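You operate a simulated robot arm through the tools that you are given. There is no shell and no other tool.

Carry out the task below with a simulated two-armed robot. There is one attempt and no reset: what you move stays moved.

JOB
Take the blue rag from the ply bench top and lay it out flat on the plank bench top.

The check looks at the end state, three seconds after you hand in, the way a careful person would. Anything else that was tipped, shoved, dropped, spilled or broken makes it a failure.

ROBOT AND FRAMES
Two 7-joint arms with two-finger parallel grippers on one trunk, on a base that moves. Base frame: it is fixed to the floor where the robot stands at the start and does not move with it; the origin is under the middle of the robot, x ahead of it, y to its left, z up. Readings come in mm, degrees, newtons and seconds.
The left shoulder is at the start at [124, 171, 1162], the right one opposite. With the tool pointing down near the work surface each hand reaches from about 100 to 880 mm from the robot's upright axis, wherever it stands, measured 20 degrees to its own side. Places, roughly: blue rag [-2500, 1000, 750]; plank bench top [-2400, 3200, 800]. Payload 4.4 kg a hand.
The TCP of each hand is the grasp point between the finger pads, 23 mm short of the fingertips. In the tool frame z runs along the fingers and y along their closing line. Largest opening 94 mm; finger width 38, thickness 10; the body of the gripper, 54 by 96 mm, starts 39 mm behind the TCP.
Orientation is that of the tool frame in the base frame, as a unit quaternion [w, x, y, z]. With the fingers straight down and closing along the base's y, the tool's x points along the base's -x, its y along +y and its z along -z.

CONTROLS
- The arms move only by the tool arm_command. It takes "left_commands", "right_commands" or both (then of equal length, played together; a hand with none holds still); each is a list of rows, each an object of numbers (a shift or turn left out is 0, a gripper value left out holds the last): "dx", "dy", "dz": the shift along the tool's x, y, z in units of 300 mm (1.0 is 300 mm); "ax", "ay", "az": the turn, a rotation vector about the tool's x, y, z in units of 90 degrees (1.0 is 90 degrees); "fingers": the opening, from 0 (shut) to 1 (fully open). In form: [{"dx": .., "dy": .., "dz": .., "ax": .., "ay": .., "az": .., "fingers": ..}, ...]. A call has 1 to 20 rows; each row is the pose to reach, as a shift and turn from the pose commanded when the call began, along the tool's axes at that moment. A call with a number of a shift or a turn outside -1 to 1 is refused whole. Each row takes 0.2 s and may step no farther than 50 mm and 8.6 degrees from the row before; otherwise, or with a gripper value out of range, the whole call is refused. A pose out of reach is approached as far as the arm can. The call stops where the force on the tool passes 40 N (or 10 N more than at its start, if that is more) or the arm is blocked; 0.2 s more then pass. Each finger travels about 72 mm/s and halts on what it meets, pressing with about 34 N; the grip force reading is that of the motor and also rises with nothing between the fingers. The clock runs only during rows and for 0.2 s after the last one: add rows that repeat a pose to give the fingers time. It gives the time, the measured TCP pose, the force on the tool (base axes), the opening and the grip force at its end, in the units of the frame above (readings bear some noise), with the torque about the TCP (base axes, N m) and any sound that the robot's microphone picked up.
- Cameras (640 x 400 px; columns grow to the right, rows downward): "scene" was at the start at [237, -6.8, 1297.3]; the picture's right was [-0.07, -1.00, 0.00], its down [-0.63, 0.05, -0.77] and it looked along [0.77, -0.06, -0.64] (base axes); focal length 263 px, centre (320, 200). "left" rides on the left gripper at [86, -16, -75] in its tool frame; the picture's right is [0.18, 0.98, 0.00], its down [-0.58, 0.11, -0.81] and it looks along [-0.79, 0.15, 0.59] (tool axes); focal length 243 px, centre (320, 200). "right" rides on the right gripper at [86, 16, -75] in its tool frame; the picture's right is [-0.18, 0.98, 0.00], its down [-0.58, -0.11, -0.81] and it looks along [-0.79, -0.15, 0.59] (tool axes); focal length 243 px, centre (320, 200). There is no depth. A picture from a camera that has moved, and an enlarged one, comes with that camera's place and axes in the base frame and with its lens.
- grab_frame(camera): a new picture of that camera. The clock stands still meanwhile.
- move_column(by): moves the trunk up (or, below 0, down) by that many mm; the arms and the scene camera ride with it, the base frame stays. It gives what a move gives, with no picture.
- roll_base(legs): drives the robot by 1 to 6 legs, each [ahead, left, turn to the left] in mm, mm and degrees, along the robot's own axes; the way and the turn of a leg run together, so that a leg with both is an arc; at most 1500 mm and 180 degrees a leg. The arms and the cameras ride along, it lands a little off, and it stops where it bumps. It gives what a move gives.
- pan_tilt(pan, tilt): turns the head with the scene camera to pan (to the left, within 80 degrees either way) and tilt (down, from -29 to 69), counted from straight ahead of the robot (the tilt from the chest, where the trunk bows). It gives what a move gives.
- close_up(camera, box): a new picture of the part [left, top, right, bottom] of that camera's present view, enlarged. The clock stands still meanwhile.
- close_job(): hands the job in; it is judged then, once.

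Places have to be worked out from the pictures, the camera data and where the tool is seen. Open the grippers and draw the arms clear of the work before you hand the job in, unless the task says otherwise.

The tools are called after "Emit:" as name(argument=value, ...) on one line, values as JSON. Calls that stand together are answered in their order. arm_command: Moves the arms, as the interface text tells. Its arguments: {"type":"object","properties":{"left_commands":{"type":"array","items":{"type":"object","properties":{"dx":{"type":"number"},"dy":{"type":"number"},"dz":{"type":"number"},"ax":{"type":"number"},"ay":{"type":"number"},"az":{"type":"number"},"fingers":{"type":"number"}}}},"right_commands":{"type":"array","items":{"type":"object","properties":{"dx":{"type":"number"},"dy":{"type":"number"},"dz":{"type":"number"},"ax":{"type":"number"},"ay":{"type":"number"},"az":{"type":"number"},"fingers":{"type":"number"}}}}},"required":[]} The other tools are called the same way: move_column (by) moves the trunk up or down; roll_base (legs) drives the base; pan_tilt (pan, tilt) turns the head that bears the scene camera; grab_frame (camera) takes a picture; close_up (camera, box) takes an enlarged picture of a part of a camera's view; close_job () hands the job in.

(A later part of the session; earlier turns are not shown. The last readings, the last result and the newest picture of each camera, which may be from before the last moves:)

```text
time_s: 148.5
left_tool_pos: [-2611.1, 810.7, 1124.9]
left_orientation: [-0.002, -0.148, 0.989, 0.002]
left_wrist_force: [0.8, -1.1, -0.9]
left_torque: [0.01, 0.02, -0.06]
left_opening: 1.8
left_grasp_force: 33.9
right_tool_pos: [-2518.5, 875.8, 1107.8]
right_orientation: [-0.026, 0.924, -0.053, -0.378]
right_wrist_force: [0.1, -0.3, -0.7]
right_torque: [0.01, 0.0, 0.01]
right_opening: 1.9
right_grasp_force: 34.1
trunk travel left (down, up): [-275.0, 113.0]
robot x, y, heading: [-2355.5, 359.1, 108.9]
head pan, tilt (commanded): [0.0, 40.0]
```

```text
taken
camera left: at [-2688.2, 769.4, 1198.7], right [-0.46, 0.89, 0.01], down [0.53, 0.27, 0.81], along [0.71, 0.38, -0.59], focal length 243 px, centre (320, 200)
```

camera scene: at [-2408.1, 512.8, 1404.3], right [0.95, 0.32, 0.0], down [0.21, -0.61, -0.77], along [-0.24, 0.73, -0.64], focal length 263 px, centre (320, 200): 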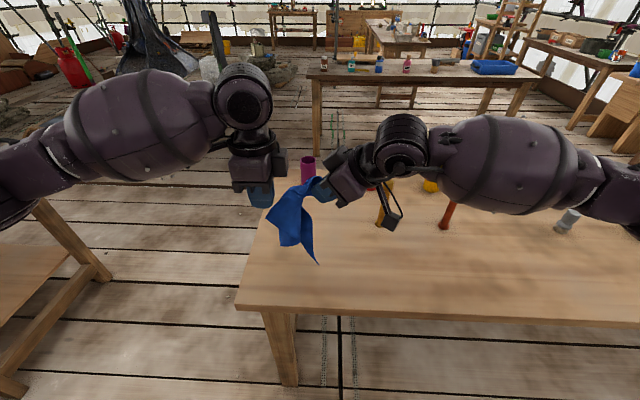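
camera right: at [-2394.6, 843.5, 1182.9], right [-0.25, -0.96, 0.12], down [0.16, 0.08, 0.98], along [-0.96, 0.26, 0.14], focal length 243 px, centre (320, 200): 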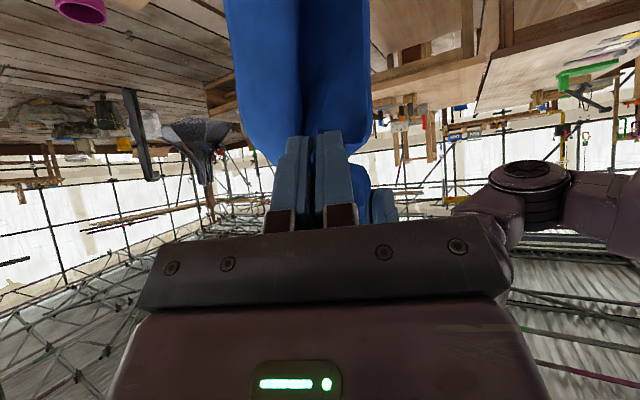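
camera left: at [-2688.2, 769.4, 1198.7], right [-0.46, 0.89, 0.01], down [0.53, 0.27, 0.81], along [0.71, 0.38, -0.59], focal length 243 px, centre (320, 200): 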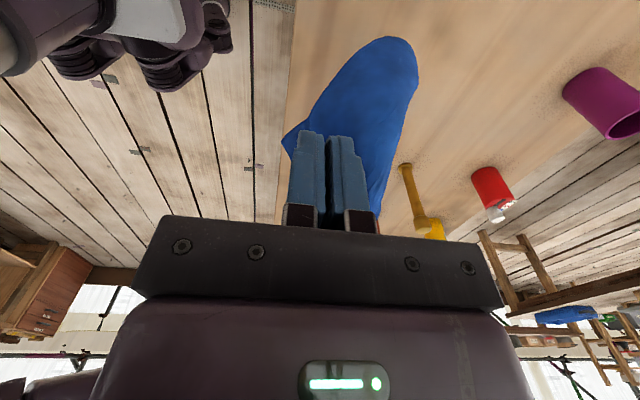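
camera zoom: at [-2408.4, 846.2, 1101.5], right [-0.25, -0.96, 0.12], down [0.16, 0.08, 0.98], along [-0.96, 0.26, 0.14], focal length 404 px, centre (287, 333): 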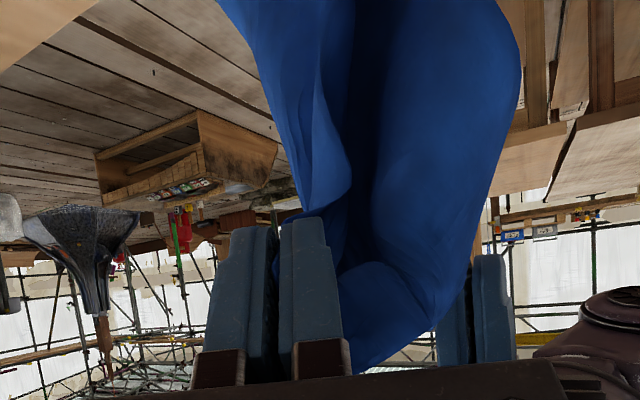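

The short edge is held without twist and the rag just needs laying by lowering while moving back (45°), so it's paid out without sliding. I'll do that on the plank bench itself. I raise the trunk, back off from the ply bench and go around its left end.

Emit:
move_column(by=110)

Emit:
roll_base(legs=[[-260, 0, 0], [0, 620, 0]])

Emit:
pan_tilt(pan=0, tilt=25)

Emit:
grab_frame(camera="scene")

```text
time_s: 149.9
left_tool_pos: [-2611.0, 809.3, 1234.8]
left_orientation: [-0.002, -0.148, 0.989, 0.003]
left_wrist_force: [-0.1, -0.2, 0.8]
left_torque: [0.05, -0.03, -0.05]
left_opening: 1.7
left_grasp_force: 33.5
right_tool_pos: [-2518.0, 875.2, 1219.8]
right_orientation: [-0.026, 0.923, -0.053, -0.38]
right_wrist_force: [0.0, -0.9, 0.8]
right_torque: [0.06, -0.02, 0.02]
right_opening: 1.9
right_grasp_force: 33.7
trunk travel left (down, up): [-385.0, 3.0]
robot x, y, heading: [-2353.7, 363.4, 108.5]
head pan, tilt (commanded): [0.0, 40.0]
```

```text
time_s: 157.3
left_tool_pos: [-3113.8, 364.1, 1235.6]
left_orientation: [-0.001, -0.149, 0.989, 0.003]
left_wrist_force: [-0.6, -0.6, 0.8]
left_torque: [0.05, 0.0, 0.01]
left_opening: 2.0
left_grasp_force: 34.4
right_tool_pos: [-3022.0, 429.0, 1218.4]
right_orientation: [-0.026, 0.924, -0.05, -0.379]
right_wrist_force: [-0.2, -1.3, -0.4]
right_torque: [0.05, -0.02, 0.03]
right_opening: 2.1
right_grasp_force: 34.4
trunk travel left (down, up): [-385.0, 3.0]
robot x, y, heading: [-2859.8, -85.0, 109.0]
head pan, tilt (commanded): [0.0, 40.0]
```

```text
time_s: 158.1
left_tool_pos: [-3114.4, 362.6, 1236.2]
left_orientation: [-0.003, -0.149, 0.989, 0.004]
left_wrist_force: [0.8, 0.3, 0.2]
left_torque: [0.01, -0.02, -0.05]
left_opening: 1.9
left_grasp_force: 34.4
right_tool_pos: [-3022.5, 429.8, 1219.5]
right_orientation: [-0.026, 0.924, -0.049, -0.379]
right_wrist_force: [0.3, -0.1, -0.7]
right_torque: [0.02, -0.05, 0.02]
right_opening: 2.1
right_grasp_force: 34.4
trunk travel left (down, up): [-385.0, 3.0]
robot x, y, heading: [-2856.0, -82.5, 109.1]
head pan, tilt (commanded): [0.0, 25.0]
```

```text
taken
camera scene: at [-2906.0, 56.0, 1539.6], right [0.95, 0.32, 0.0], down [0.14, -0.4, -0.91], along [-0.29, 0.86, -0.42], focal length 263 px, centre (320, 200)
```

scene: 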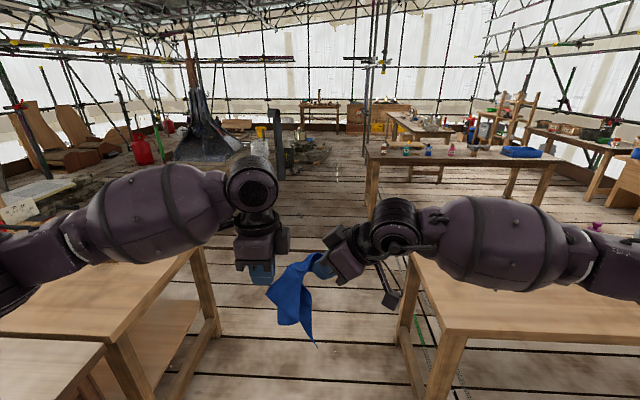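

The corridor between the left table and the ply bench is clear (roughly -700 to +550 mm around my path). I drive 1000 mm ahead and then look again.

Emit:
roll_base(legs=[[1000, 40, 0]])

Emit:
grab_frame(camera="scene")

```text
time_s: 163.3
left_tool_pos: [-3496.3, 1299.0, 1235.6]
left_orientation: [-0.002, -0.159, 0.987, 0.003]
left_wrist_force: [0.1, 0.0, 0.7]
left_torque: [0.02, 0.0, 0.03]
left_opening: 1.8
left_grasp_force: 33.9
right_tool_pos: [-3405.8, 1366.6, 1219.7]
right_orientation: [-0.023, 0.924, -0.042, -0.38]
right_wrist_force: [0.6, -0.2, 0.3]
right_torque: [0.04, 0.02, 0.01]
right_opening: 1.9
right_grasp_force: 34.0
trunk travel left (down, up): [-385.0, 3.0]
robot x, y, heading: [-3233.4, 856.6, 110.0]
head pan, tilt (commanded): [0.0, 25.0]
```

```text
taken
camera scene: at [-3282.3, 995.2, 1539.7], right [0.94, 0.34, 0.0], down [0.14, -0.4, -0.91], along [-0.31, 0.85, -0.42], focal length 263 px, centre (320, 200)
```

scene: 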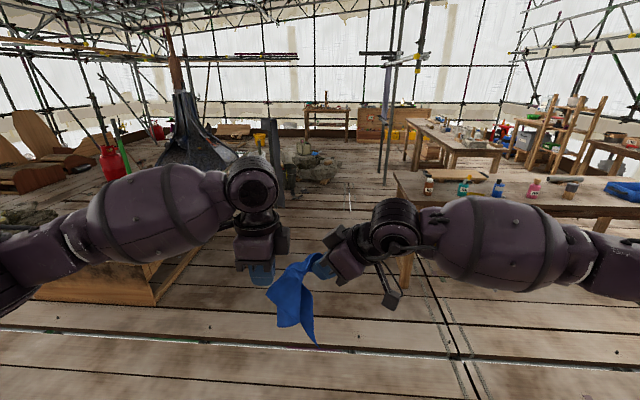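

The way ahead is clear and the plank bench's left end is to my right. I go 880 mm further and then sidestep right along its front in two steps, keeping the hands short of the bench.

Emit:
roll_base(legs=[[880, 0, -1], [0, -900, 0]])

Emit:
grab_frame(camera="scene")

```text
time_s: 175.8
left_tool_pos: [-2931.2, 2429.0, 1234.9]
left_orientation: [-0.002, -0.151, 0.989, 0.003]
left_wrist_force: [-0.1, 0.8, 0.5]
left_torque: [0.03, 0.01, -0.01]
left_opening: 1.7
left_grasp_force: 33.9
right_tool_pos: [-2839.0, 2494.6, 1220.8]
right_orientation: [-0.026, 0.923, -0.049, -0.38]
right_wrist_force: [-0.1, -0.3, 0.0]
right_torque: [0.03, 0.01, 0.03]
right_opening: 1.9
right_grasp_force: 34.4
trunk travel left (down, up): [-385.0, 3.0]
robot x, y, heading: [-2672.7, 1980.5, 109.2]
head pan, tilt (commanded): [0.0, 25.0]
```

```text
taken
camera scene: at [-2722.6, 2121.8, 1539.7], right [0.95, 0.33, 0.0], down [0.14, -0.4, -0.91], along [-0.3, 0.86, -0.42], focal length 263 px, centre (320, 200)
```

scene: 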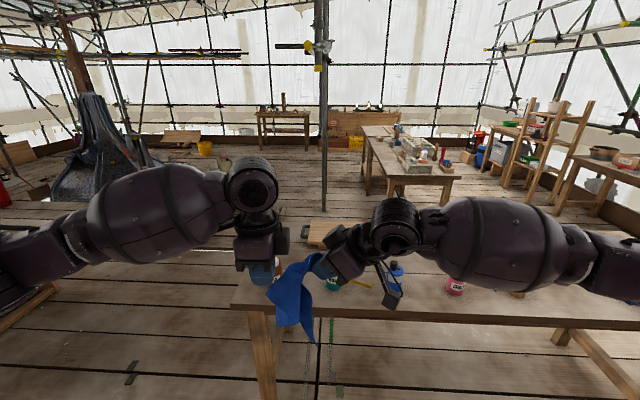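

The plank bench is now directly ahead. I sidestep another 950 mm to the right, toward the gap between brush and tray.

Emit:
roll_base(legs=[[0, -950, 0]])

Emit:
pan_tilt(pan=0, tilt=35)

Emit:
grab_frame(camera="scene")

```text
time_s: 184.5
left_tool_pos: [-2032.9, 2736.9, 1235.3]
left_orientation: [-0.003, -0.149, 0.989, 0.003]
left_wrist_force: [0.4, -0.6, -0.5]
left_torque: [0.01, 0.02, 0.02]
left_opening: 1.9
left_grasp_force: 34.1
right_tool_pos: [-1940.9, 2802.7, 1219.5]
right_orientation: [-0.027, 0.923, -0.052, -0.379]
right_wrist_force: [-0.9, 1.2, 0.0]
right_torque: [0.0, 0.0, 0.01]
right_opening: 1.8
right_grasp_force: 34.1
trunk travel left (down, up): [-385.0, 3.0]
robot x, y, heading: [-1775.5, 2287.0, 108.7]
head pan, tilt (commanded): [0.0, 25.0]
```

```text
time_s: 185.2
left_tool_pos: [-2033.1, 2737.3, 1235.2]
left_orientation: [-0.003, -0.147, 0.989, 0.003]
left_wrist_force: [0.2, 0.0, 0.8]
left_torque: [0.02, 0.0, -0.03]
left_opening: 1.8
left_grasp_force: 33.8
right_tool_pos: [-1941.6, 2802.2, 1218.5]
right_orientation: [-0.026, 0.923, -0.051, -0.38]
right_wrist_force: [0.8, 0.1, -0.6]
right_torque: [0.03, 0.01, -0.01]
right_opening: 1.9
right_grasp_force: 33.9
trunk travel left (down, up): [-385.0, 3.0]
robot x, y, heading: [-1780.4, 2286.7, 108.5]
head pan, tilt (commanded): [0.0, 35.0]
```

```text
taken
camera scene: at [-1824.6, 2424.8, 1524.0], right [0.95, 0.32, 0.0], down [0.18, -0.54, -0.82], along [-0.26, 0.78, -0.57], focal length 263 px, centre (320, 200)
```

scene: 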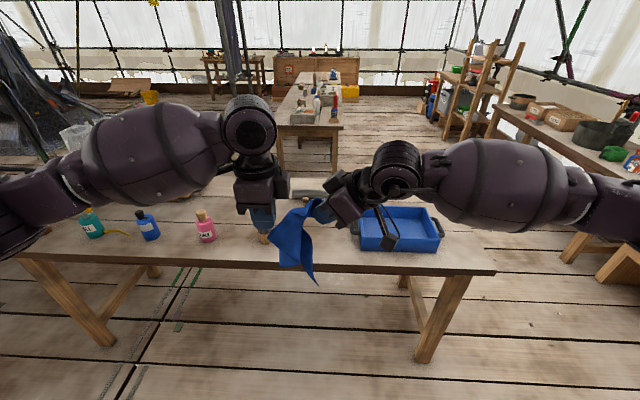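

Good view: the gap between brush (≈-195 mm) and tray (≈+150 mm) is right ahead; the plank's front edge is ~770 mm from my axis. I zoom in for details.

Emit:
close_up(camera="scene", box=[180, 170, 460, 290])

Emit:
grab_frame(camera="left")

Emit:
grab_frame(camera="right")

```text
2.29 times, centred on (320, 230) of scene
camera zoom: at [-1824.6, 2424.8, 1524.0], right [0.95, 0.32, 0.0], down [0.18, -0.54, -0.82], along [-0.26, 0.78, -0.57], focal length 601 px, centre (320, 131)
```

zoom: 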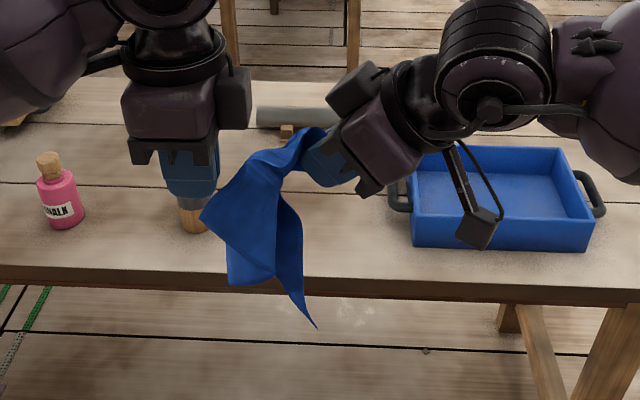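

```text
taken
camera left: at [-2109.9, 2695.6, 1310.0], right [-0.46, 0.89, 0.01], down [0.53, 0.27, 0.81], along [0.71, 0.38, -0.59], focal length 243 px, centre (320, 200)
```

left: 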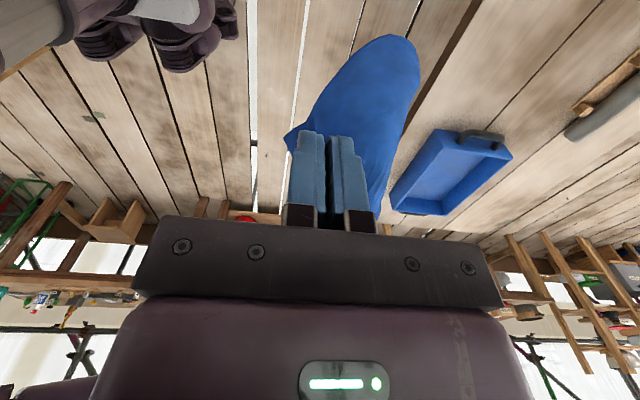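

```text
taken
camera right: at [-1830.2, 2772.9, 1212.6], right [-0.24, -0.96, 0.12], down [0.16, 0.08, 0.98], along [-0.96, 0.26, 0.14], focal length 243 px, centre (320, 200)
```

right: 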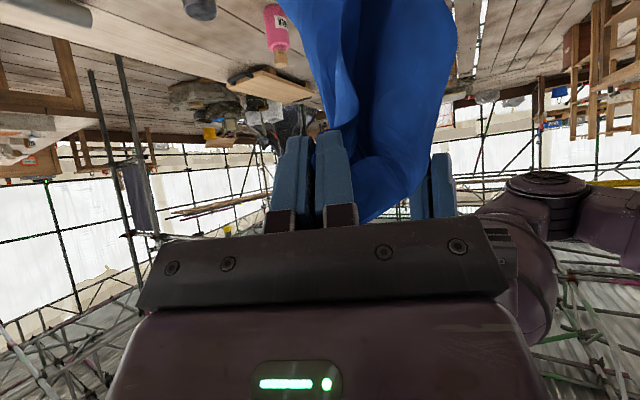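

The plank's front edge is tilted ~3° to my frame and the rag's free spot (310 mm between brush and tray handle) is centred ~40 mm left of my axis. I turn 3° right, shift 45 mm left and go 330 mm closer, hands staying high (rag bottom z≈1000).

Emit:
roll_base(legs=[[0, 0, -2.9], [0, 45, 0], [330, 0, 0]])

Emit:
pan_tilt(pan=0, tilt=45)

Emit:
grab_frame(camera="scene")

```text
time_s: 188.5
left_tool_pos: [-2144.3, 3053.3, 1236.4]
left_orientation: [-0.001, -0.123, 0.992, 0.003]
left_wrist_force: [0.6, 0.1, 1.0]
left_torque: [0.01, 0.01, 0.03]
left_opening: 2.0
left_grasp_force: 34.3
right_tool_pos: [-2048.1, 3115.0, 1217.6]
right_orientation: [-0.036, 0.922, -0.075, -0.378]
right_wrist_force: [0.0, 0.5, 0.8]
right_torque: [0.03, -0.02, 0.02]
right_opening: 1.9
right_grasp_force: 34.1
trunk travel left (down, up): [-385.0, 3.0]
robot x, y, heading: [-1908.1, 2596.5, 105.9]
head pan, tilt (commanded): [0.0, 35.0]
```

```text
time_s: 189.2
left_tool_pos: [-2143.3, 3053.1, 1236.8]
left_orientation: [-0.002, -0.123, 0.992, 0.003]
left_wrist_force: [0.2, -0.2, 0.3]
left_torque: [-0.02, -0.02, 0.0]
left_opening: 1.8
left_grasp_force: 34.1
right_tool_pos: [-2048.5, 3114.7, 1219.7]
right_orientation: [-0.036, 0.922, -0.075, -0.378]
right_wrist_force: [-0.6, 0.8, -0.2]
right_torque: [-0.02, -0.02, 0.04]
right_opening: 2.2
right_grasp_force: 33.6
trunk travel left (down, up): [-385.0, 3.0]
robot x, y, heading: [-1906.7, 2592.1, 106.0]
head pan, tilt (commanded): [0.0, 45.0]
```

```text
taken
camera scene: at [-1948.8, 2724.0, 1509.2], right [0.96, 0.27, 0.0], down [0.19, -0.68, -0.71], along [-0.19, 0.68, -0.71], focal length 263 px, centre (320, 200)
```

scene: 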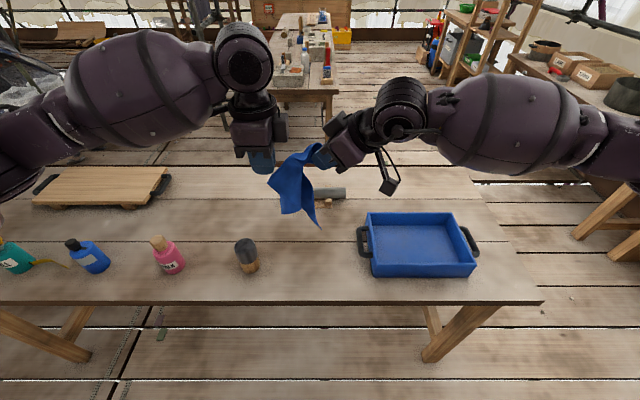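

Very clear now: front edge ≈455 mm ahead of my axis, brush at about -200, tray handle at +117, so the rag (200 wide) fits centred at about -33. I extend the arms so both hands are level (≈585 ahead) and slightly spread, then check how the rag hangs.

Emit:
arm_command(left_commands=[{"dy": 0.06}, {"dy": 0.12}, {"dy": 0.18}, {"dy": 0.24}, {"dy": 0.257}, {"dy": 0.257}, {"dy": 0.257}], right_commands=[{"dy": -0.04}, {"dy": -0.08}, {"dy": -0.12}, {"dy": -0.15}, {"dx": -0.002, "dy": -0.164, "dz": 0.002}, {"dx": -0.002, "dy": -0.164, "dz": 0.002}, {"dx": -0.002, "dy": -0.164, "dz": 0.002}])

Emit:
close_up(camera="scene", box=[230, 110, 400, 230])

Emit:
grab_frame(camera="right")

```text
time_s: 190.8
left_tool_pos: [-2162.3, 3127.6, 1237.0]
left_orientation: [-0.002, -0.123, 0.992, 0.004]
left_wrist_force: [0.0, -0.5, 0.2]
left_torque: [0.04, 0.03, 0.01]
left_opening: 1.8
left_grasp_force: 33.6
right_tool_pos: [-2041.0, 3163.1, 1220.2]
right_orientation: [-0.036, 0.922, -0.074, -0.379]
right_wrist_force: [0.3, -1.4, -0.5]
right_torque: [0.01, -0.01, 0.0]
right_opening: 1.8
right_grasp_force: 33.4
trunk travel left (down, up): [-385.0, 3.0]
robot x, y, heading: [-1908.2, 2592.8, 105.9]
head pan, tilt (commanded): [0.0, 45.0]
```

```text
3.33 times, centred on (315, 170) of scene
camera zoom: at [-1949.0, 2724.2, 1509.1], right [0.96, 0.27, 0.0], down [0.19, -0.68, -0.71], along [-0.19, 0.68, -0.71], focal length 876 px, centre (337, 300)
```

zoom: 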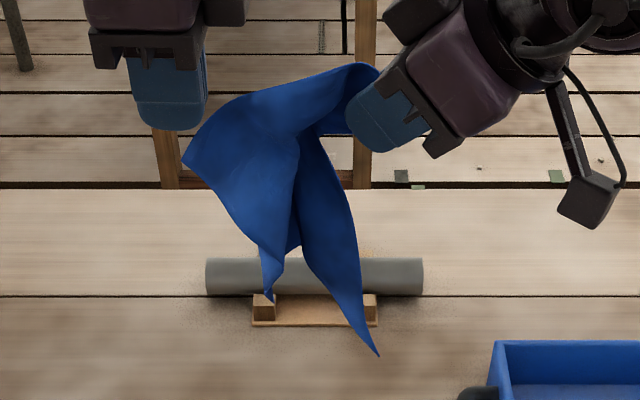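

```text
taken
camera right: at [-1932.2, 3127.6, 1213.1], right [-0.29, -0.95, 0.12], down [0.17, 0.07, 0.98], along [-0.94, 0.31, 0.14], focal length 243 px, centre (320, 200)
```

right: 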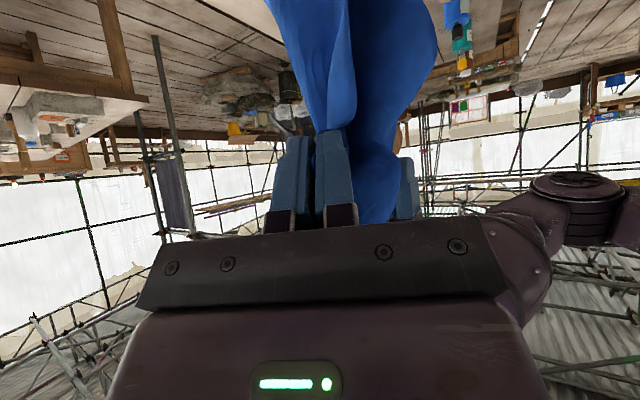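

Both lower corners are visible now, left and right below the hands—the arrangement is right, with a soft vertical crease. I roll 105 mm closer and lower the trunk so that the corners approach the plank top.

Emit:
roll_base(legs=[[105, 0, 0]])

Emit:
move_column(by=-150)

Emit:
grab_frame(camera="scene")

```text
time_s: 191.9
left_tool_pos: [-2191.1, 3228.1, 1235.3]
left_orientation: [-0.002, -0.124, 0.992, 0.003]
left_wrist_force: [-0.4, 0.5, 0.1]
left_torque: [0.01, -0.01, 0.0]
left_opening: 1.6
left_grasp_force: 34.0
right_tool_pos: [-2069.6, 3262.4, 1220.3]
right_orientation: [-0.036, 0.922, -0.074, -0.378]
right_wrist_force: [-0.1, -0.8, 0.2]
right_torque: [0.0, -0.01, 0.08]
right_opening: 2.2
right_grasp_force: 33.8
trunk travel left (down, up): [-385.0, 3.0]
robot x, y, heading: [-1937.7, 2689.1, 106.0]
head pan, tilt (commanded): [0.0, 45.0]
```

```text
time_s: 193.7
left_tool_pos: [-2190.5, 3226.7, 1088.2]
left_orientation: [-0.002, -0.122, 0.992, 0.005]
left_wrist_force: [0.1, -0.1, 0.4]
left_torque: [0.0, 0.01, 0.0]
left_opening: 1.7
left_grasp_force: 33.9
right_tool_pos: [-2069.2, 3262.5, 1071.2]
right_orientation: [-0.038, 0.922, -0.075, -0.379]
right_wrist_force: [0.4, -0.4, 1.1]
right_torque: [0.03, -0.04, 0.05]
right_opening: 2.1
right_grasp_force: 33.9
trunk travel left (down, up): [-235.0, 153.0]
robot x, y, heading: [-1942.9, 2689.5, 106.0]
head pan, tilt (commanded): [0.0, 45.0]
```

```text
taken
camera scene: at [-1988.9, 2864.1, 1355.5], right [0.96, 0.27, 0.0], down [0.19, -0.68, -0.71], along [-0.19, 0.68, -0.71], focal length 263 px, centre (320, 200)
```

scene: 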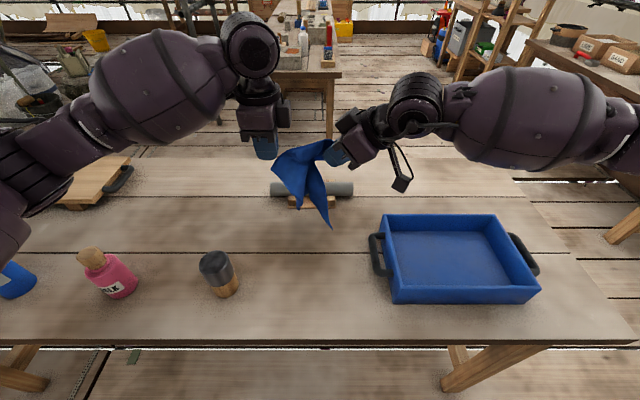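

The plank top is at z≈795, hands centred on the gap, rag corner ~55 mm above the wood. I lower the trunk 60 mm so it just touches, then lay it down at 45° with both arms.

Emit:
move_column(by=-62)

Emit:
close_up(camera="scene", box=[200, 120, 440, 330])

```text
time_s: 194.7
left_tool_pos: [-2190.4, 3225.8, 1027.3]
left_orientation: [-0.002, -0.123, 0.992, 0.006]
left_wrist_force: [-0.5, -0.5, 0.6]
left_torque: [0.05, -0.01, 0.01]
left_opening: 1.8
left_grasp_force: 34.4
right_tool_pos: [-2069.1, 3261.1, 1011.1]
right_orientation: [-0.038, 0.921, -0.074, -0.38]
right_wrist_force: [-0.2, 0.3, 0.4]
right_torque: [0.04, -0.02, 0.03]
right_opening: 2.1
right_grasp_force: 33.5
trunk travel left (down, up): [-173.0, 215.0]
robot x, y, heading: [-1937.5, 2692.3, 105.9]
head pan, tilt (commanded): [0.0, 45.0]
```

```text
1.90 times, centred on (320, 225) of scene
camera zoom: at [-2003.5, 2915.3, 1287.8], right [0.96, 0.27, 0.0], down [0.19, -0.68, -0.71], along [-0.19, 0.68, -0.71], focal length 501 px, centre (320, 152)
```

zoom: 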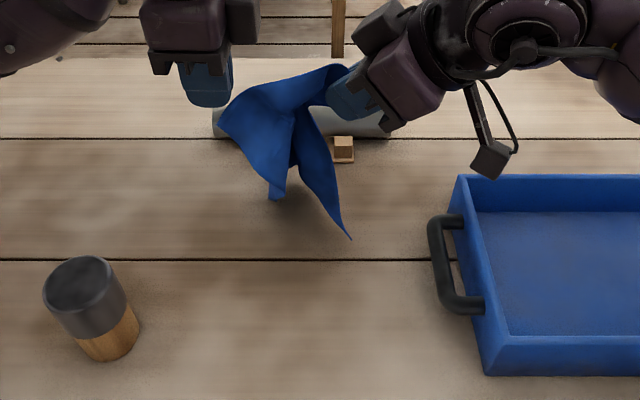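

The lowest corner now nearly touches. I lay the rag: both hands move back and down together at 45°.

Emit:
arm_command(left_commands=[{"dy": -0.01, "dz": 0.05}, {"dy": -0.04, "dz": 0.09}, {"dy": -0.08, "dz": 0.13}, {"dy": -0.12, "dz": 0.17}, {"dy": -0.16, "dz": 0.21}, {"dy": -0.2, "dz": 0.25}, {"dy": -0.24, "dz": 0.29}, {"dy": -0.28, "dz": 0.33}, {"dy": -0.32, "dz": 0.37}, {"dy": -0.36, "dz": 0.41}, {"dy": -0.4, "dz": 0.45}, {"dy": -0.4, "dz": 0.45}], right_commands=[{"dx": 0.038, "dy": 0.009, "dz": 0.032}, {"dx": 0.076, "dy": 0.036, "dz": 0.052}, {"dx": 0.116, "dy": 0.072, "dz": 0.068}, {"dx": 0.156, "dy": 0.109, "dz": 0.084}, {"dx": 0.196, "dy": 0.145, "dz": 0.101}, {"dx": 0.237, "dy": 0.181, "dz": 0.117}, {"dx": 0.277, "dy": 0.217, "dz": 0.133}, {"dx": 0.317, "dy": 0.254, "dz": 0.15}, {"dx": 0.357, "dy": 0.29, "dz": 0.166}, {"dx": 0.398, "dy": 0.326, "dz": 0.182}, {"dx": 0.438, "dy": 0.362, "dz": 0.199}, {"dx": 0.438, "dy": 0.362, "dz": 0.199}])

Emit:
grab_frame(camera="scene")

```text
time_s: 197.3
left_tool_pos: [-2161.7, 3111.9, 889.3]
left_orientation: [-0.003, -0.123, 0.992, 0.006]
left_wrist_force: [-0.5, -0.7, 0.5]
left_torque: [0.06, 0.02, -0.01]
left_opening: 1.7
left_grasp_force: 34.2
right_tool_pos: [-2037.6, 3148.6, 872.8]
right_orientation: [-0.037, 0.922, -0.074, -0.379]
right_wrist_force: [-0.4, -0.2, -0.6]
right_torque: [0.01, -0.02, 0.04]
right_opening: 2.1
right_grasp_force: 34.3
trunk travel left (down, up): [-173.0, 215.0]
robot x, y, heading: [-1938.3, 2691.1, 106.2]
head pan, tilt (commanded): [0.0, 45.0]
```

```text
taken
camera scene: at [-2002.7, 2916.4, 1287.6], right [0.96, 0.27, 0.0], down [0.19, -0.68, -0.71], along [-0.2, 0.68, -0.71], focal length 263 px, centre (320, 200)
```

scene: 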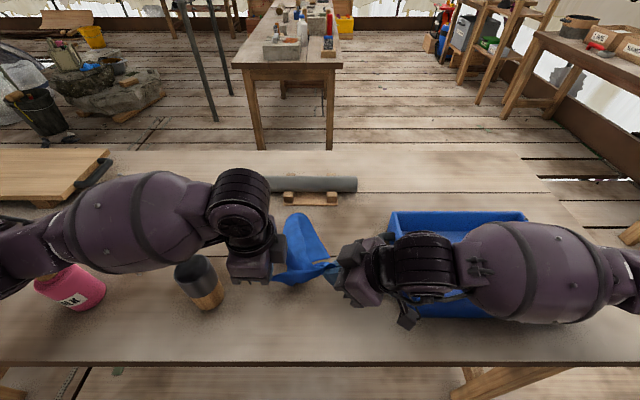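

The arms stayed clear; the right hand's camera is near the tray's corner, so next moves go back first. I zoom in to see how the rag lies.

Emit:
close_up(camera="scene", box=[210, 190, 430, 340])

Emit:
grab_frame(camera="right")

Emit:
grab_frame(camera="left")

```text
2.67 times, centred on (320, 265) of scene
camera zoom: at [-2002.7, 2916.4, 1287.6], right [0.96, 0.27, 0.0], down [0.19, -0.68, -0.71], along [-0.2, 0.68, -0.71], focal length 701 px, centre (320, 27)
```

zoom: 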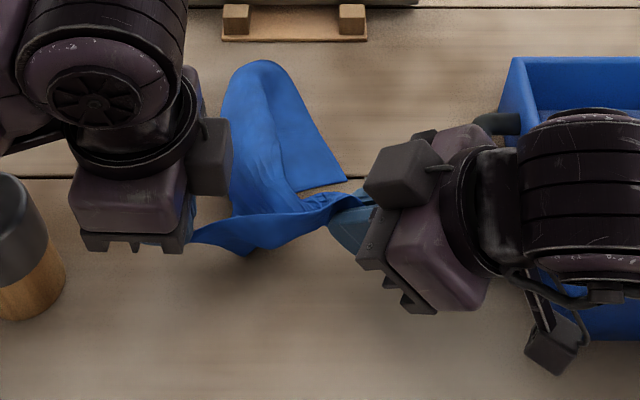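

```text
taken
camera right: at [-1927.1, 3113.2, 865.7], right [-0.29, -0.95, 0.12], down [0.17, 0.07, 0.98], along [-0.94, 0.3, 0.14], focal length 243 px, centre (320, 200)
```

right: 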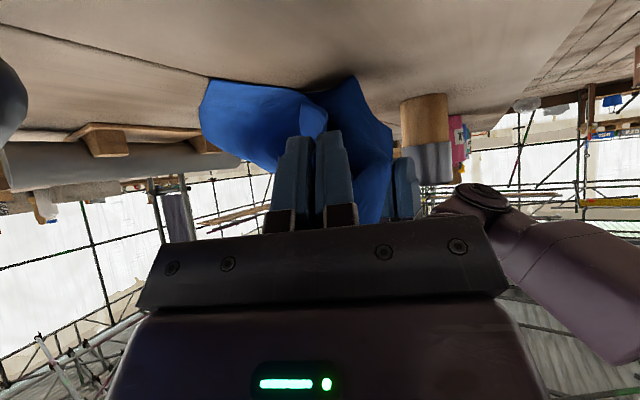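

```text
taken
camera left: at [-2240.5, 3074.1, 963.2], right [-0.42, 0.91, 0.01], down [0.54, 0.24, 0.81], along [0.73, 0.34, -0.59], focal length 243 px, centre (320, 200)
```

left: 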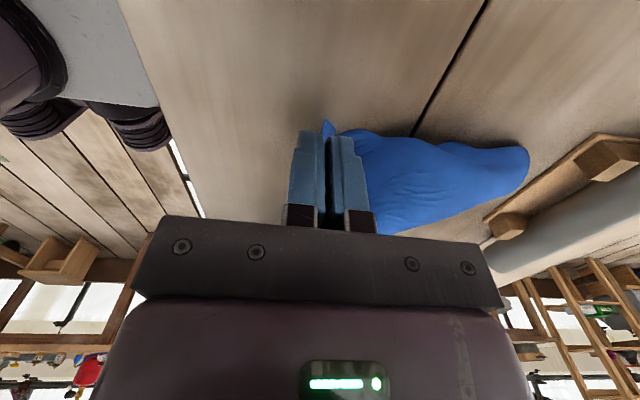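

The left wrist camera is close above the standing jar/brush, so no lowering here. I back the base off 80 mm (both hands move toward the bench front), which also pulls the rag straighter.

Emit:
roll_base(legs=[[-80, 0, 0]])

Emit:
grab_frame(camera="scene")

Emit:
close_up(camera="scene", box=[210, 150, 430, 300])

```text
time_s: 198.4
left_tool_pos: [-2140.7, 3036.1, 887.2]
left_orientation: [-0.002, -0.125, 0.992, 0.005]
left_wrist_force: [0.7, -0.7, 0.6]
left_torque: [0.02, -0.01, 0.0]
left_opening: 1.9
left_grasp_force: 34.3
right_tool_pos: [-2015.7, 3073.6, 873.1]
right_orientation: [-0.035, 0.922, -0.073, -0.377]
right_wrist_force: [-0.5, -0.5, -0.6]
right_torque: [0.06, -0.04, 0.03]
right_opening: 2.0
right_grasp_force: 34.1
trunk travel left (down, up): [-173.0, 215.0]
robot x, y, heading: [-1917.8, 2619.5, 106.1]
head pan, tilt (commanded): [0.0, 45.0]
```

```text
taken
camera scene: at [-1982.5, 2841.1, 1287.2], right [0.96, 0.28, 0.0], down [0.19, -0.68, -0.71], along [-0.2, 0.68, -0.71], focal length 263 px, centre (320, 200)
```

scene: 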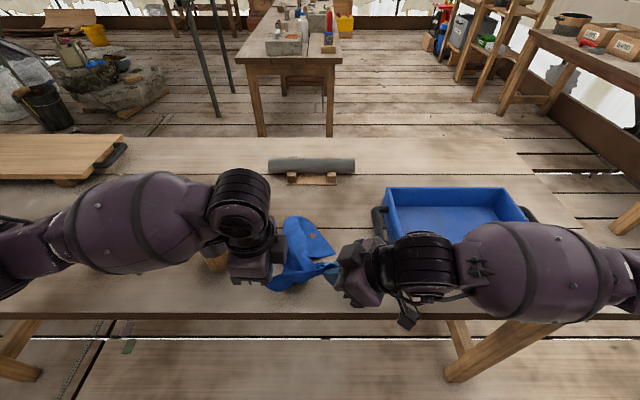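

```text
2.67 times, centred on (320, 225) of scene
camera zoom: at [-1982.5, 2841.1, 1287.2], right [0.96, 0.28, 0.0], down [0.19, -0.68, -0.71], along [-0.2, 0.68, -0.71], focal length 701 px, centre (320, 133)
```

zoom: 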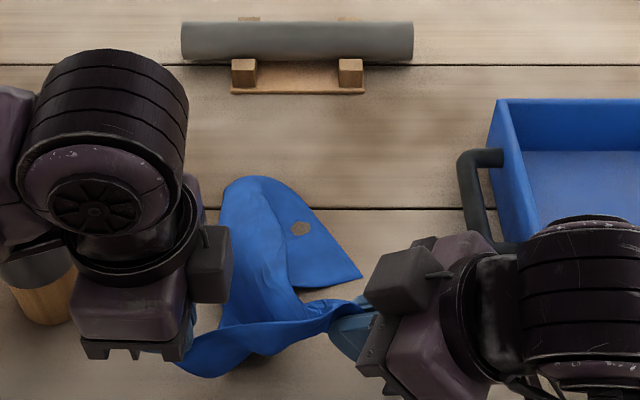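

The rag slid along but kept its shape: band between the hands, one corner (right-rear) folded forward. I check the wrist views to understand the layers.

Emit:
close_up(camera="right", box=[180, 60, 440, 240])

Emit:
close_up(camera="left", box=[270, 90, 560, 250])

```text
2.22 times, centred on (310, 150) of right
camera zoom: at [-1906.5, 3038.0, 865.4], right [-0.29, -0.95, 0.12], down [0.17, 0.07, 0.98], along [-0.94, 0.3, 0.14], focal length 539 px, centre (342, 311)
```

zoom: 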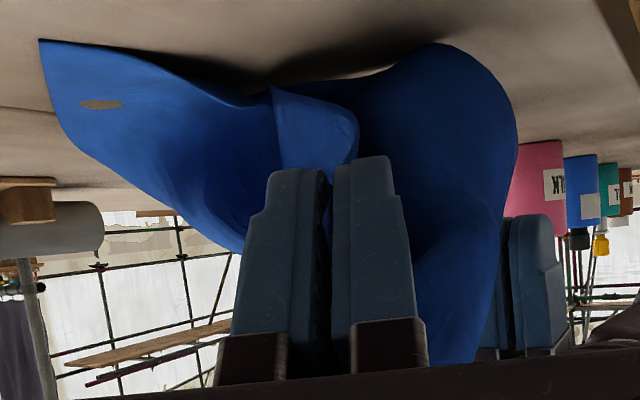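

```text
2.21 times, centred on (415, 170) of left
camera zoom: at [-2219.9, 2998.5, 962.3], right [-0.42, 0.91, 0.01], down [0.54, 0.24, 0.81], along [0.73, 0.34, -0.59], focal length 535 px, centre (110, 266)
```

zoom: 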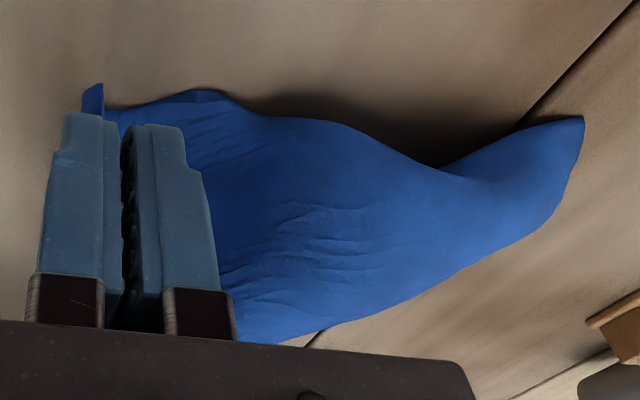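

Insight: the right hand's 45° pitch holds its corner turned, so the right side of the sheet hangs slack. I raise the trunk 150 mm and turn the right hand upright (fingers down), which should make the right side hang straight.

Emit:
move_column(by=150)

Emit:
arm_command(right_commands=[{"ay": 0.06}, {"ay": 0.13}, {"ay": 0.2}, {"ay": 0.27}, {"ay": 0.34}, {"ay": 0.41}, {"ay": 0.48}, {"ay": 0.5}, {"ay": 0.5}, {"ay": 0.5}])

Emit:
close_up(camera="scene", box=[210, 120, 430, 300])

Emit:
grab_frame(camera="right")

```text
time_s: 200.1
left_tool_pos: [-2141.0, 3037.2, 1037.0]
left_orientation: [-0.002, -0.124, 0.992, 0.003]
left_wrist_force: [0.1, 0.1, 0.3]
left_torque: [-0.01, 0.01, -0.03]
left_opening: 1.8
left_grasp_force: 34.0
right_tool_pos: [-2015.9, 3072.6, 1020.8]
right_orientation: [-0.035, 0.922, -0.073, -0.379]
right_wrist_force: [0.5, -0.1, 0.0]
right_torque: [0.04, -0.01, 0.04]
right_opening: 2.3
right_grasp_force: 33.4
trunk travel left (down, up): [-323.0, 65.0]
robot x, y, heading: [-1916.7, 2617.2, 106.0]
head pan, tilt (commanded): [0.0, 45.0]
```

```text
time_s: 202.3
left_tool_pos: [-2140.6, 3036.9, 1038.0]
left_orientation: [-0.002, -0.125, 0.992, 0.003]
left_wrist_force: [0.8, -0.2, 0.1]
left_torque: [0.02, 0.01, 0.0]
left_opening: 1.8
left_grasp_force: 33.5
right_tool_pos: [-2017.2, 3074.3, 1022.3]
right_orientation: [-0.005, 0.997, -0.082, 0.002]
right_wrist_force: [-0.8, 0.0, 0.1]
right_torque: [0.03, 0.02, 0.05]
right_opening: 1.9
right_grasp_force: 34.1
trunk travel left (down, up): [-323.0, 65.0]
robot x, y, heading: [-1913.7, 2617.5, 106.0]
head pan, tilt (commanded): [0.0, 45.0]
```

```text
2.22 times, centred on (320, 210) of scene
camera zoom: at [-1956.4, 2750.4, 1447.5], right [0.96, 0.28, 0.0], down [0.19, -0.68, -0.71], along [-0.19, 0.68, -0.71], focal length 584 px, centre (320, 178)
```

zoom: 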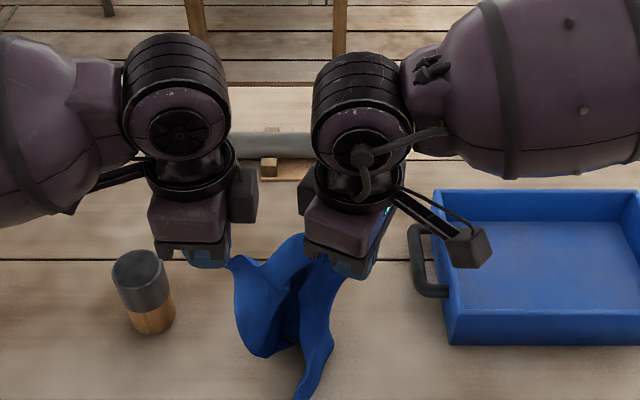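

```text
taken
camera right: at [-1934.5, 3042.4, 1097.8], right [-0.34, -0.94, -0.01], down [-0.56, 0.2, 0.8], along [-0.75, 0.28, -0.59], focal length 243 px, centre (320, 200)
```

right: 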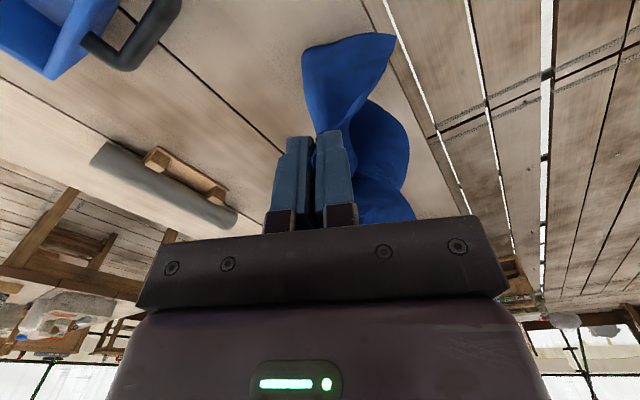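

The right hand is upright now without strain, and the rag hangs more evenly. I move both hands 110 mm forward so I can see the hang properly.

Emit:
arm_command(left_commands=[{"dy": 0.06}, {"dy": 0.12}, {"dy": 0.18}, {"dy": 0.24}, {"dy": 0.3}, {"dy": 0.367}, {"dy": 0.367}, {"dy": 0.367}], right_commands=[{"dx": -0.025, "dy": -0.054}, {"dx": -0.05, "dy": -0.109}, {"dx": -0.076, "dy": -0.163}, {"dx": -0.101, "dy": -0.217}, {"dx": -0.127, "dy": -0.272}, {"dx": -0.155, "dy": -0.332}, {"dx": -0.155, "dy": -0.332}, {"dx": -0.155, "dy": -0.332}])

Emit:
close_up(camera="scene", box=[210, 80, 430, 260])

Emit:
grab_frame(camera="right")

```text
time_s: 204.1
left_tool_pos: [-2167.7, 3144.0, 1037.8]
left_orientation: [-0.002, -0.123, 0.992, 0.003]
left_wrist_force: [0.1, -0.1, 0.0]
left_torque: [0.02, 0.01, -0.01]
left_opening: 1.7
left_grasp_force: 33.5
right_tool_pos: [-2043.6, 3169.8, 1022.6]
right_orientation: [-0.004, 0.997, -0.082, 0.002]
right_wrist_force: [-0.5, 0.0, 0.4]
right_torque: [0.05, 0.01, 0.07]
right_opening: 2.1
right_grasp_force: 34.3
right hand out of reach, approached as far as the arm can: row 6, 7, 8
trunk travel left (down, up): [-323.0, 65.0]
robot x, y, heading: [-1917.2, 2615.6, 106.1]
head pan, tilt (commanded): [0.0, 45.0]
```

```text
2.22 times, centred on (320, 170) of scene
camera zoom: at [-1956.4, 2750.5, 1447.5], right [0.96, 0.28, 0.0], down [0.19, -0.68, -0.71], along [-0.19, 0.68, -0.71], focal length 584 px, centre (320, 267)
```

zoom: 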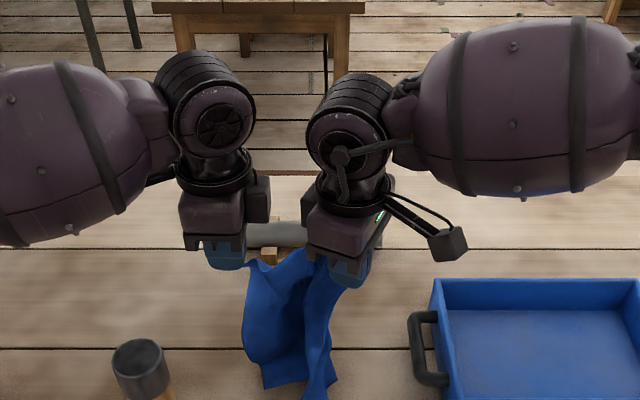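

```text
taken
camera right: at [-1961.8, 3138.7, 1098.0], right [-0.34, -0.94, -0.01], down [-0.56, 0.2, 0.8], along [-0.75, 0.28, -0.59], focal length 243 px, centre (320, 200)
```

right: 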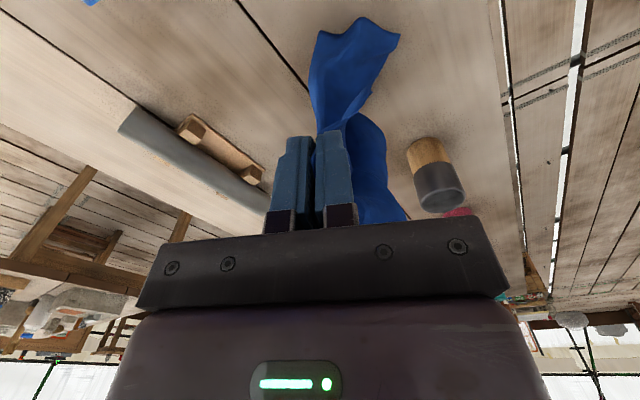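

The rag now hangs as a proper curtain with a central pleat, its bottom at the plank top. I raise 30 mm, shift the base 35 mm right (clear of the jar) and 80 mm ahead, so the lay starts ~220 mm behind the front edge.

Emit:
move_column(by=35)

Emit:
roll_base(legs=[[80, -35, 0]])

Emit:
grab_frame(camera="scene")

```text
time_s: 204.9
left_tool_pos: [-2168.5, 3143.7, 1072.7]
left_orientation: [-0.002, -0.124, 0.992, 0.003]
left_wrist_force: [-0.2, 0.1, -0.6]
left_torque: [-0.02, 0.0, -0.01]
left_opening: 1.9
left_grasp_force: 33.8
right_tool_pos: [-2042.7, 3170.3, 1056.8]
right_orientation: [-0.005, 0.997, -0.081, 0.002]
right_wrist_force: [-0.2, -0.4, -0.1]
right_torque: [0.02, 0.02, 0.02]
right_opening: 2.1
right_grasp_force: 33.9
trunk travel left (down, up): [-358.0, 30.0]
robot x, y, heading: [-1916.9, 2616.6, 106.2]
head pan, tilt (commanded): [0.0, 45.0]
```

```text
time_s: 206.0
left_tool_pos: [-2156.8, 3230.7, 1073.5]
left_orientation: [-0.002, -0.123, 0.992, 0.003]
left_wrist_force: [0.8, 0.9, -0.4]
left_torque: [0.03, -0.03, 0.03]
left_opening: 1.7
left_grasp_force: 33.9
right_tool_pos: [-2032.4, 3256.7, 1057.7]
right_orientation: [-0.004, 0.997, -0.083, 0.002]
right_wrist_force: [-0.3, 0.2, 0.1]
right_torque: [0.05, 0.0, 0.0]
right_opening: 1.8
right_grasp_force: 33.8
trunk travel left (down, up): [-358.0, 30.0]
robot x, y, heading: [-1909.3, 2699.1, 106.3]
head pan, tilt (commanded): [0.0, 45.0]
```

```text
taken
camera scene: at [-1943.8, 2834.0, 1483.0], right [0.96, 0.28, 0.0], down [0.19, -0.68, -0.71], along [-0.19, 0.68, -0.71], focal length 263 px, centre (320, 200)
```

scene: 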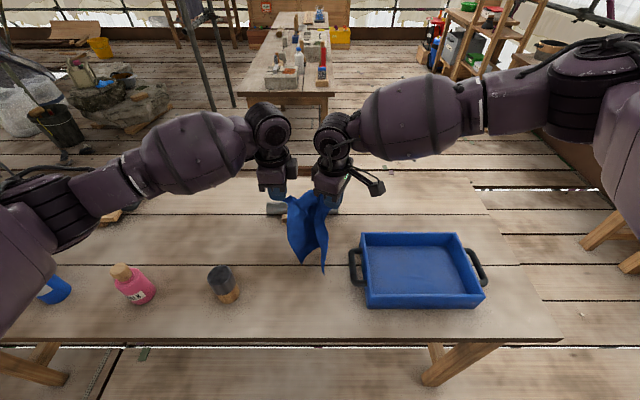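

The rag's bottom leans toward me a bit, which would fold it under when laying backward. I tilt both hands 30° so that the fingers point forward-down, making the cloth lean away from me.

Emit:
arm_command(left_commands=[{"ax": -0.07}, {"ax": -0.14}, {"ax": -0.21}, {"ax": -0.28}, {"ax": -0.34}, {"ax": -0.34}, {"ax": -0.34}], right_commands=[{"ax": 0.07, "dx": 0.005}, {"ax": 0.14, "dx": 0.01}, {"ax": 0.21, "dx": 0.015}, {"ax": 0.28, "dx": 0.02}, {"ax": 0.34, "dx": 0.024}, {"ax": 0.34, "dx": 0.024}, {"ax": 0.34, "dx": 0.024}])

Emit:
grab_frame(camera="scene")

Emit:
grab_frame(camera="right")

```text
time_s: 207.6
left_tool_pos: [-2157.3, 3231.0, 1073.6]
left_orientation: [-0.035, -0.119, 0.956, 0.266]
left_wrist_force: [0.6, -0.5, -1.0]
left_torque: [-0.06, -0.01, 0.01]
left_opening: 1.9
left_grasp_force: 34.0
right_tool_pos: [-2024.9, 3254.0, 1058.0]
right_orientation: [-0.268, 0.96, -0.079, 0.024]
right_wrist_force: [0.3, 0.3, -1.0]
right_torque: [-0.05, -0.02, 0.01]
right_opening: 2.2
right_grasp_force: 33.8
trunk travel left (down, up): [-358.0, 30.0]
robot x, y, heading: [-1904.0, 2704.0, 105.9]
head pan, tilt (commanded): [0.0, 45.0]
```

```text
taken
camera scene: at [-1944.1, 2832.8, 1483.1], right [0.96, 0.28, 0.0], down [0.19, -0.68, -0.71], along [-0.19, 0.68, -0.71], focal length 263 px, centre (320, 200)
```

scene: 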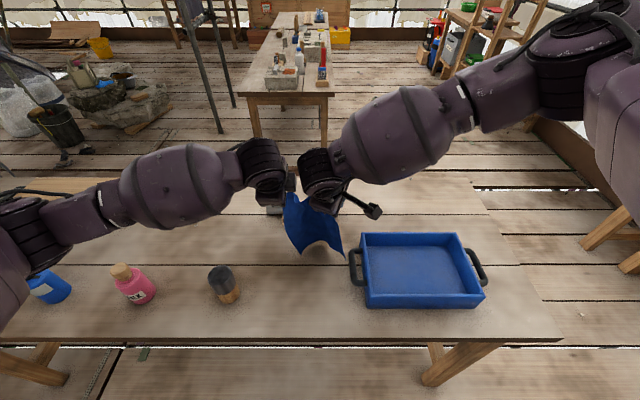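

```text
taken
camera right: at [-1949.3, 3187.4, 1114.7], right [-0.32, -0.8, -0.51], down [-0.63, -0.23, 0.74], along [-0.71, 0.56, -0.43], focal length 243 px, centre (320, 200)
```

right: 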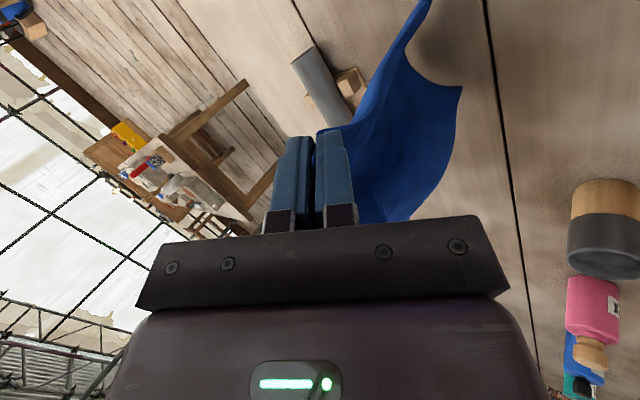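

Big improvement: the rag now hangs as an open sheet. I zoom in.

Emit:
close_up(camera="scene", box=[240, 150, 400, 280])

Emit:
grab_frame(camera="left")

```text
3.08 times, centred on (320, 215) of scene
camera zoom: at [-1944.1, 2832.8, 1483.1], right [0.96, 0.28, 0.0], down [0.19, -0.68, -0.71], along [-0.19, 0.68, -0.71], focal length 809 px, centre (320, 154)
```

zoom: 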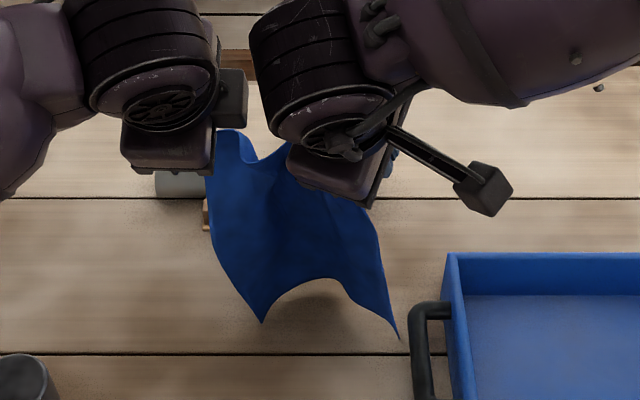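

```text
taken
camera left: at [-2227.0, 3157.2, 1128.8], right [-0.38, 0.77, 0.51], down [0.65, -0.17, 0.75], along [0.66, 0.61, -0.43], focal length 243 px, centre (320, 200)
```

left: 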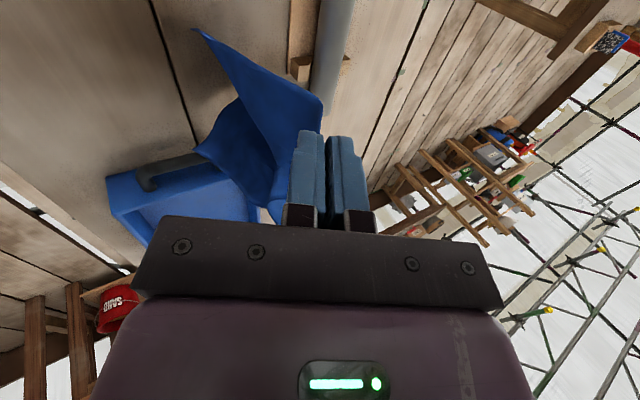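

Now it's a properly open sheet with both lower corners apart. It still leans slightly toward me, so I tilt both hands another 20°.

Emit:
arm_command(left_commands=[{"ax": -0.06}, {"ax": -0.12}, {"ax": -0.18}, {"ax": -0.22}, {"ax": -0.22}, {"ax": -0.22}], right_commands=[{"ax": 0.06}, {"ax": 0.12}, {"ax": 0.18}, {"ax": 0.22}, {"ax": 0.22}, {"ax": 0.22}])

Emit:
close_up(camera="scene", box=[240, 150, 400, 280])

Emit:
grab_frame(camera="right")

```text
time_s: 209.0
left_tool_pos: [-2155.3, 3230.0, 1074.3]
left_orientation: [-0.055, -0.112, 0.896, 0.426]
left_wrist_force: [0.1, 0.5, -0.3]
left_torque: [-0.03, -0.04, -0.01]
left_opening: 2.0
left_grasp_force: 33.8
right_tool_pos: [-2026.5, 3253.6, 1058.5]
right_orientation: [-0.428, 0.9, -0.073, 0.037]
right_wrist_force: [-0.4, 0.3, -0.9]
right_torque: [-0.04, 0.01, 0.01]
right_opening: 1.7
right_grasp_force: 33.9
trunk travel left (down, up): [-358.0, 30.0]
robot x, y, heading: [-1910.1, 2705.0, 106.0]
head pan, tilt (commanded): [0.0, 45.0]
```

```text
3.08 times, centred on (320, 215) of scene
camera zoom: at [-1944.1, 2833.0, 1483.1], right [0.96, 0.28, 0.0], down [0.19, -0.68, -0.71], along [-0.19, 0.68, -0.71], focal length 809 px, centre (320, 154)
```

zoom: 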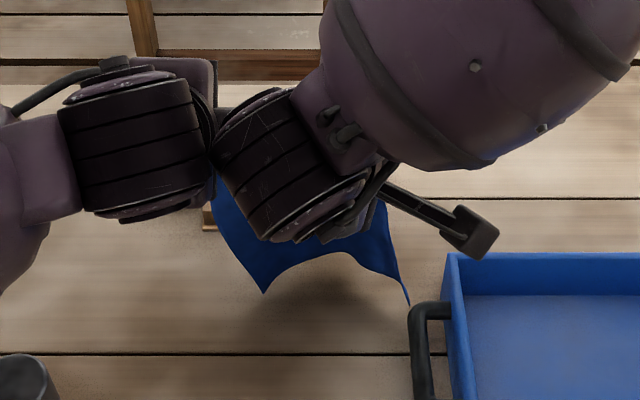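

```text
taken
camera right: at [-1951.8, 3172.4, 1093.7], right [-0.28, -0.58, -0.77], down [-0.67, -0.46, 0.59], along [-0.69, 0.68, -0.26], focal length 243 px, centre (320, 200)
```

right: 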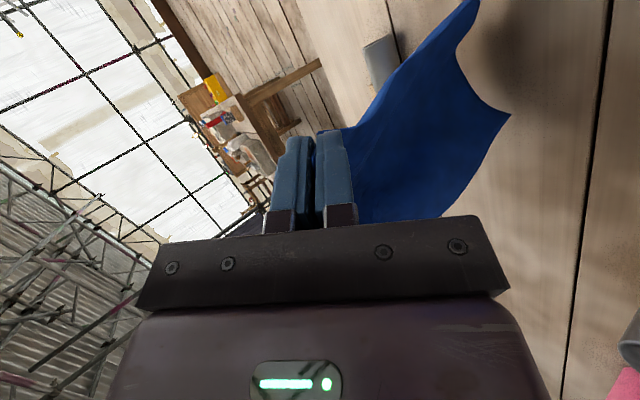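

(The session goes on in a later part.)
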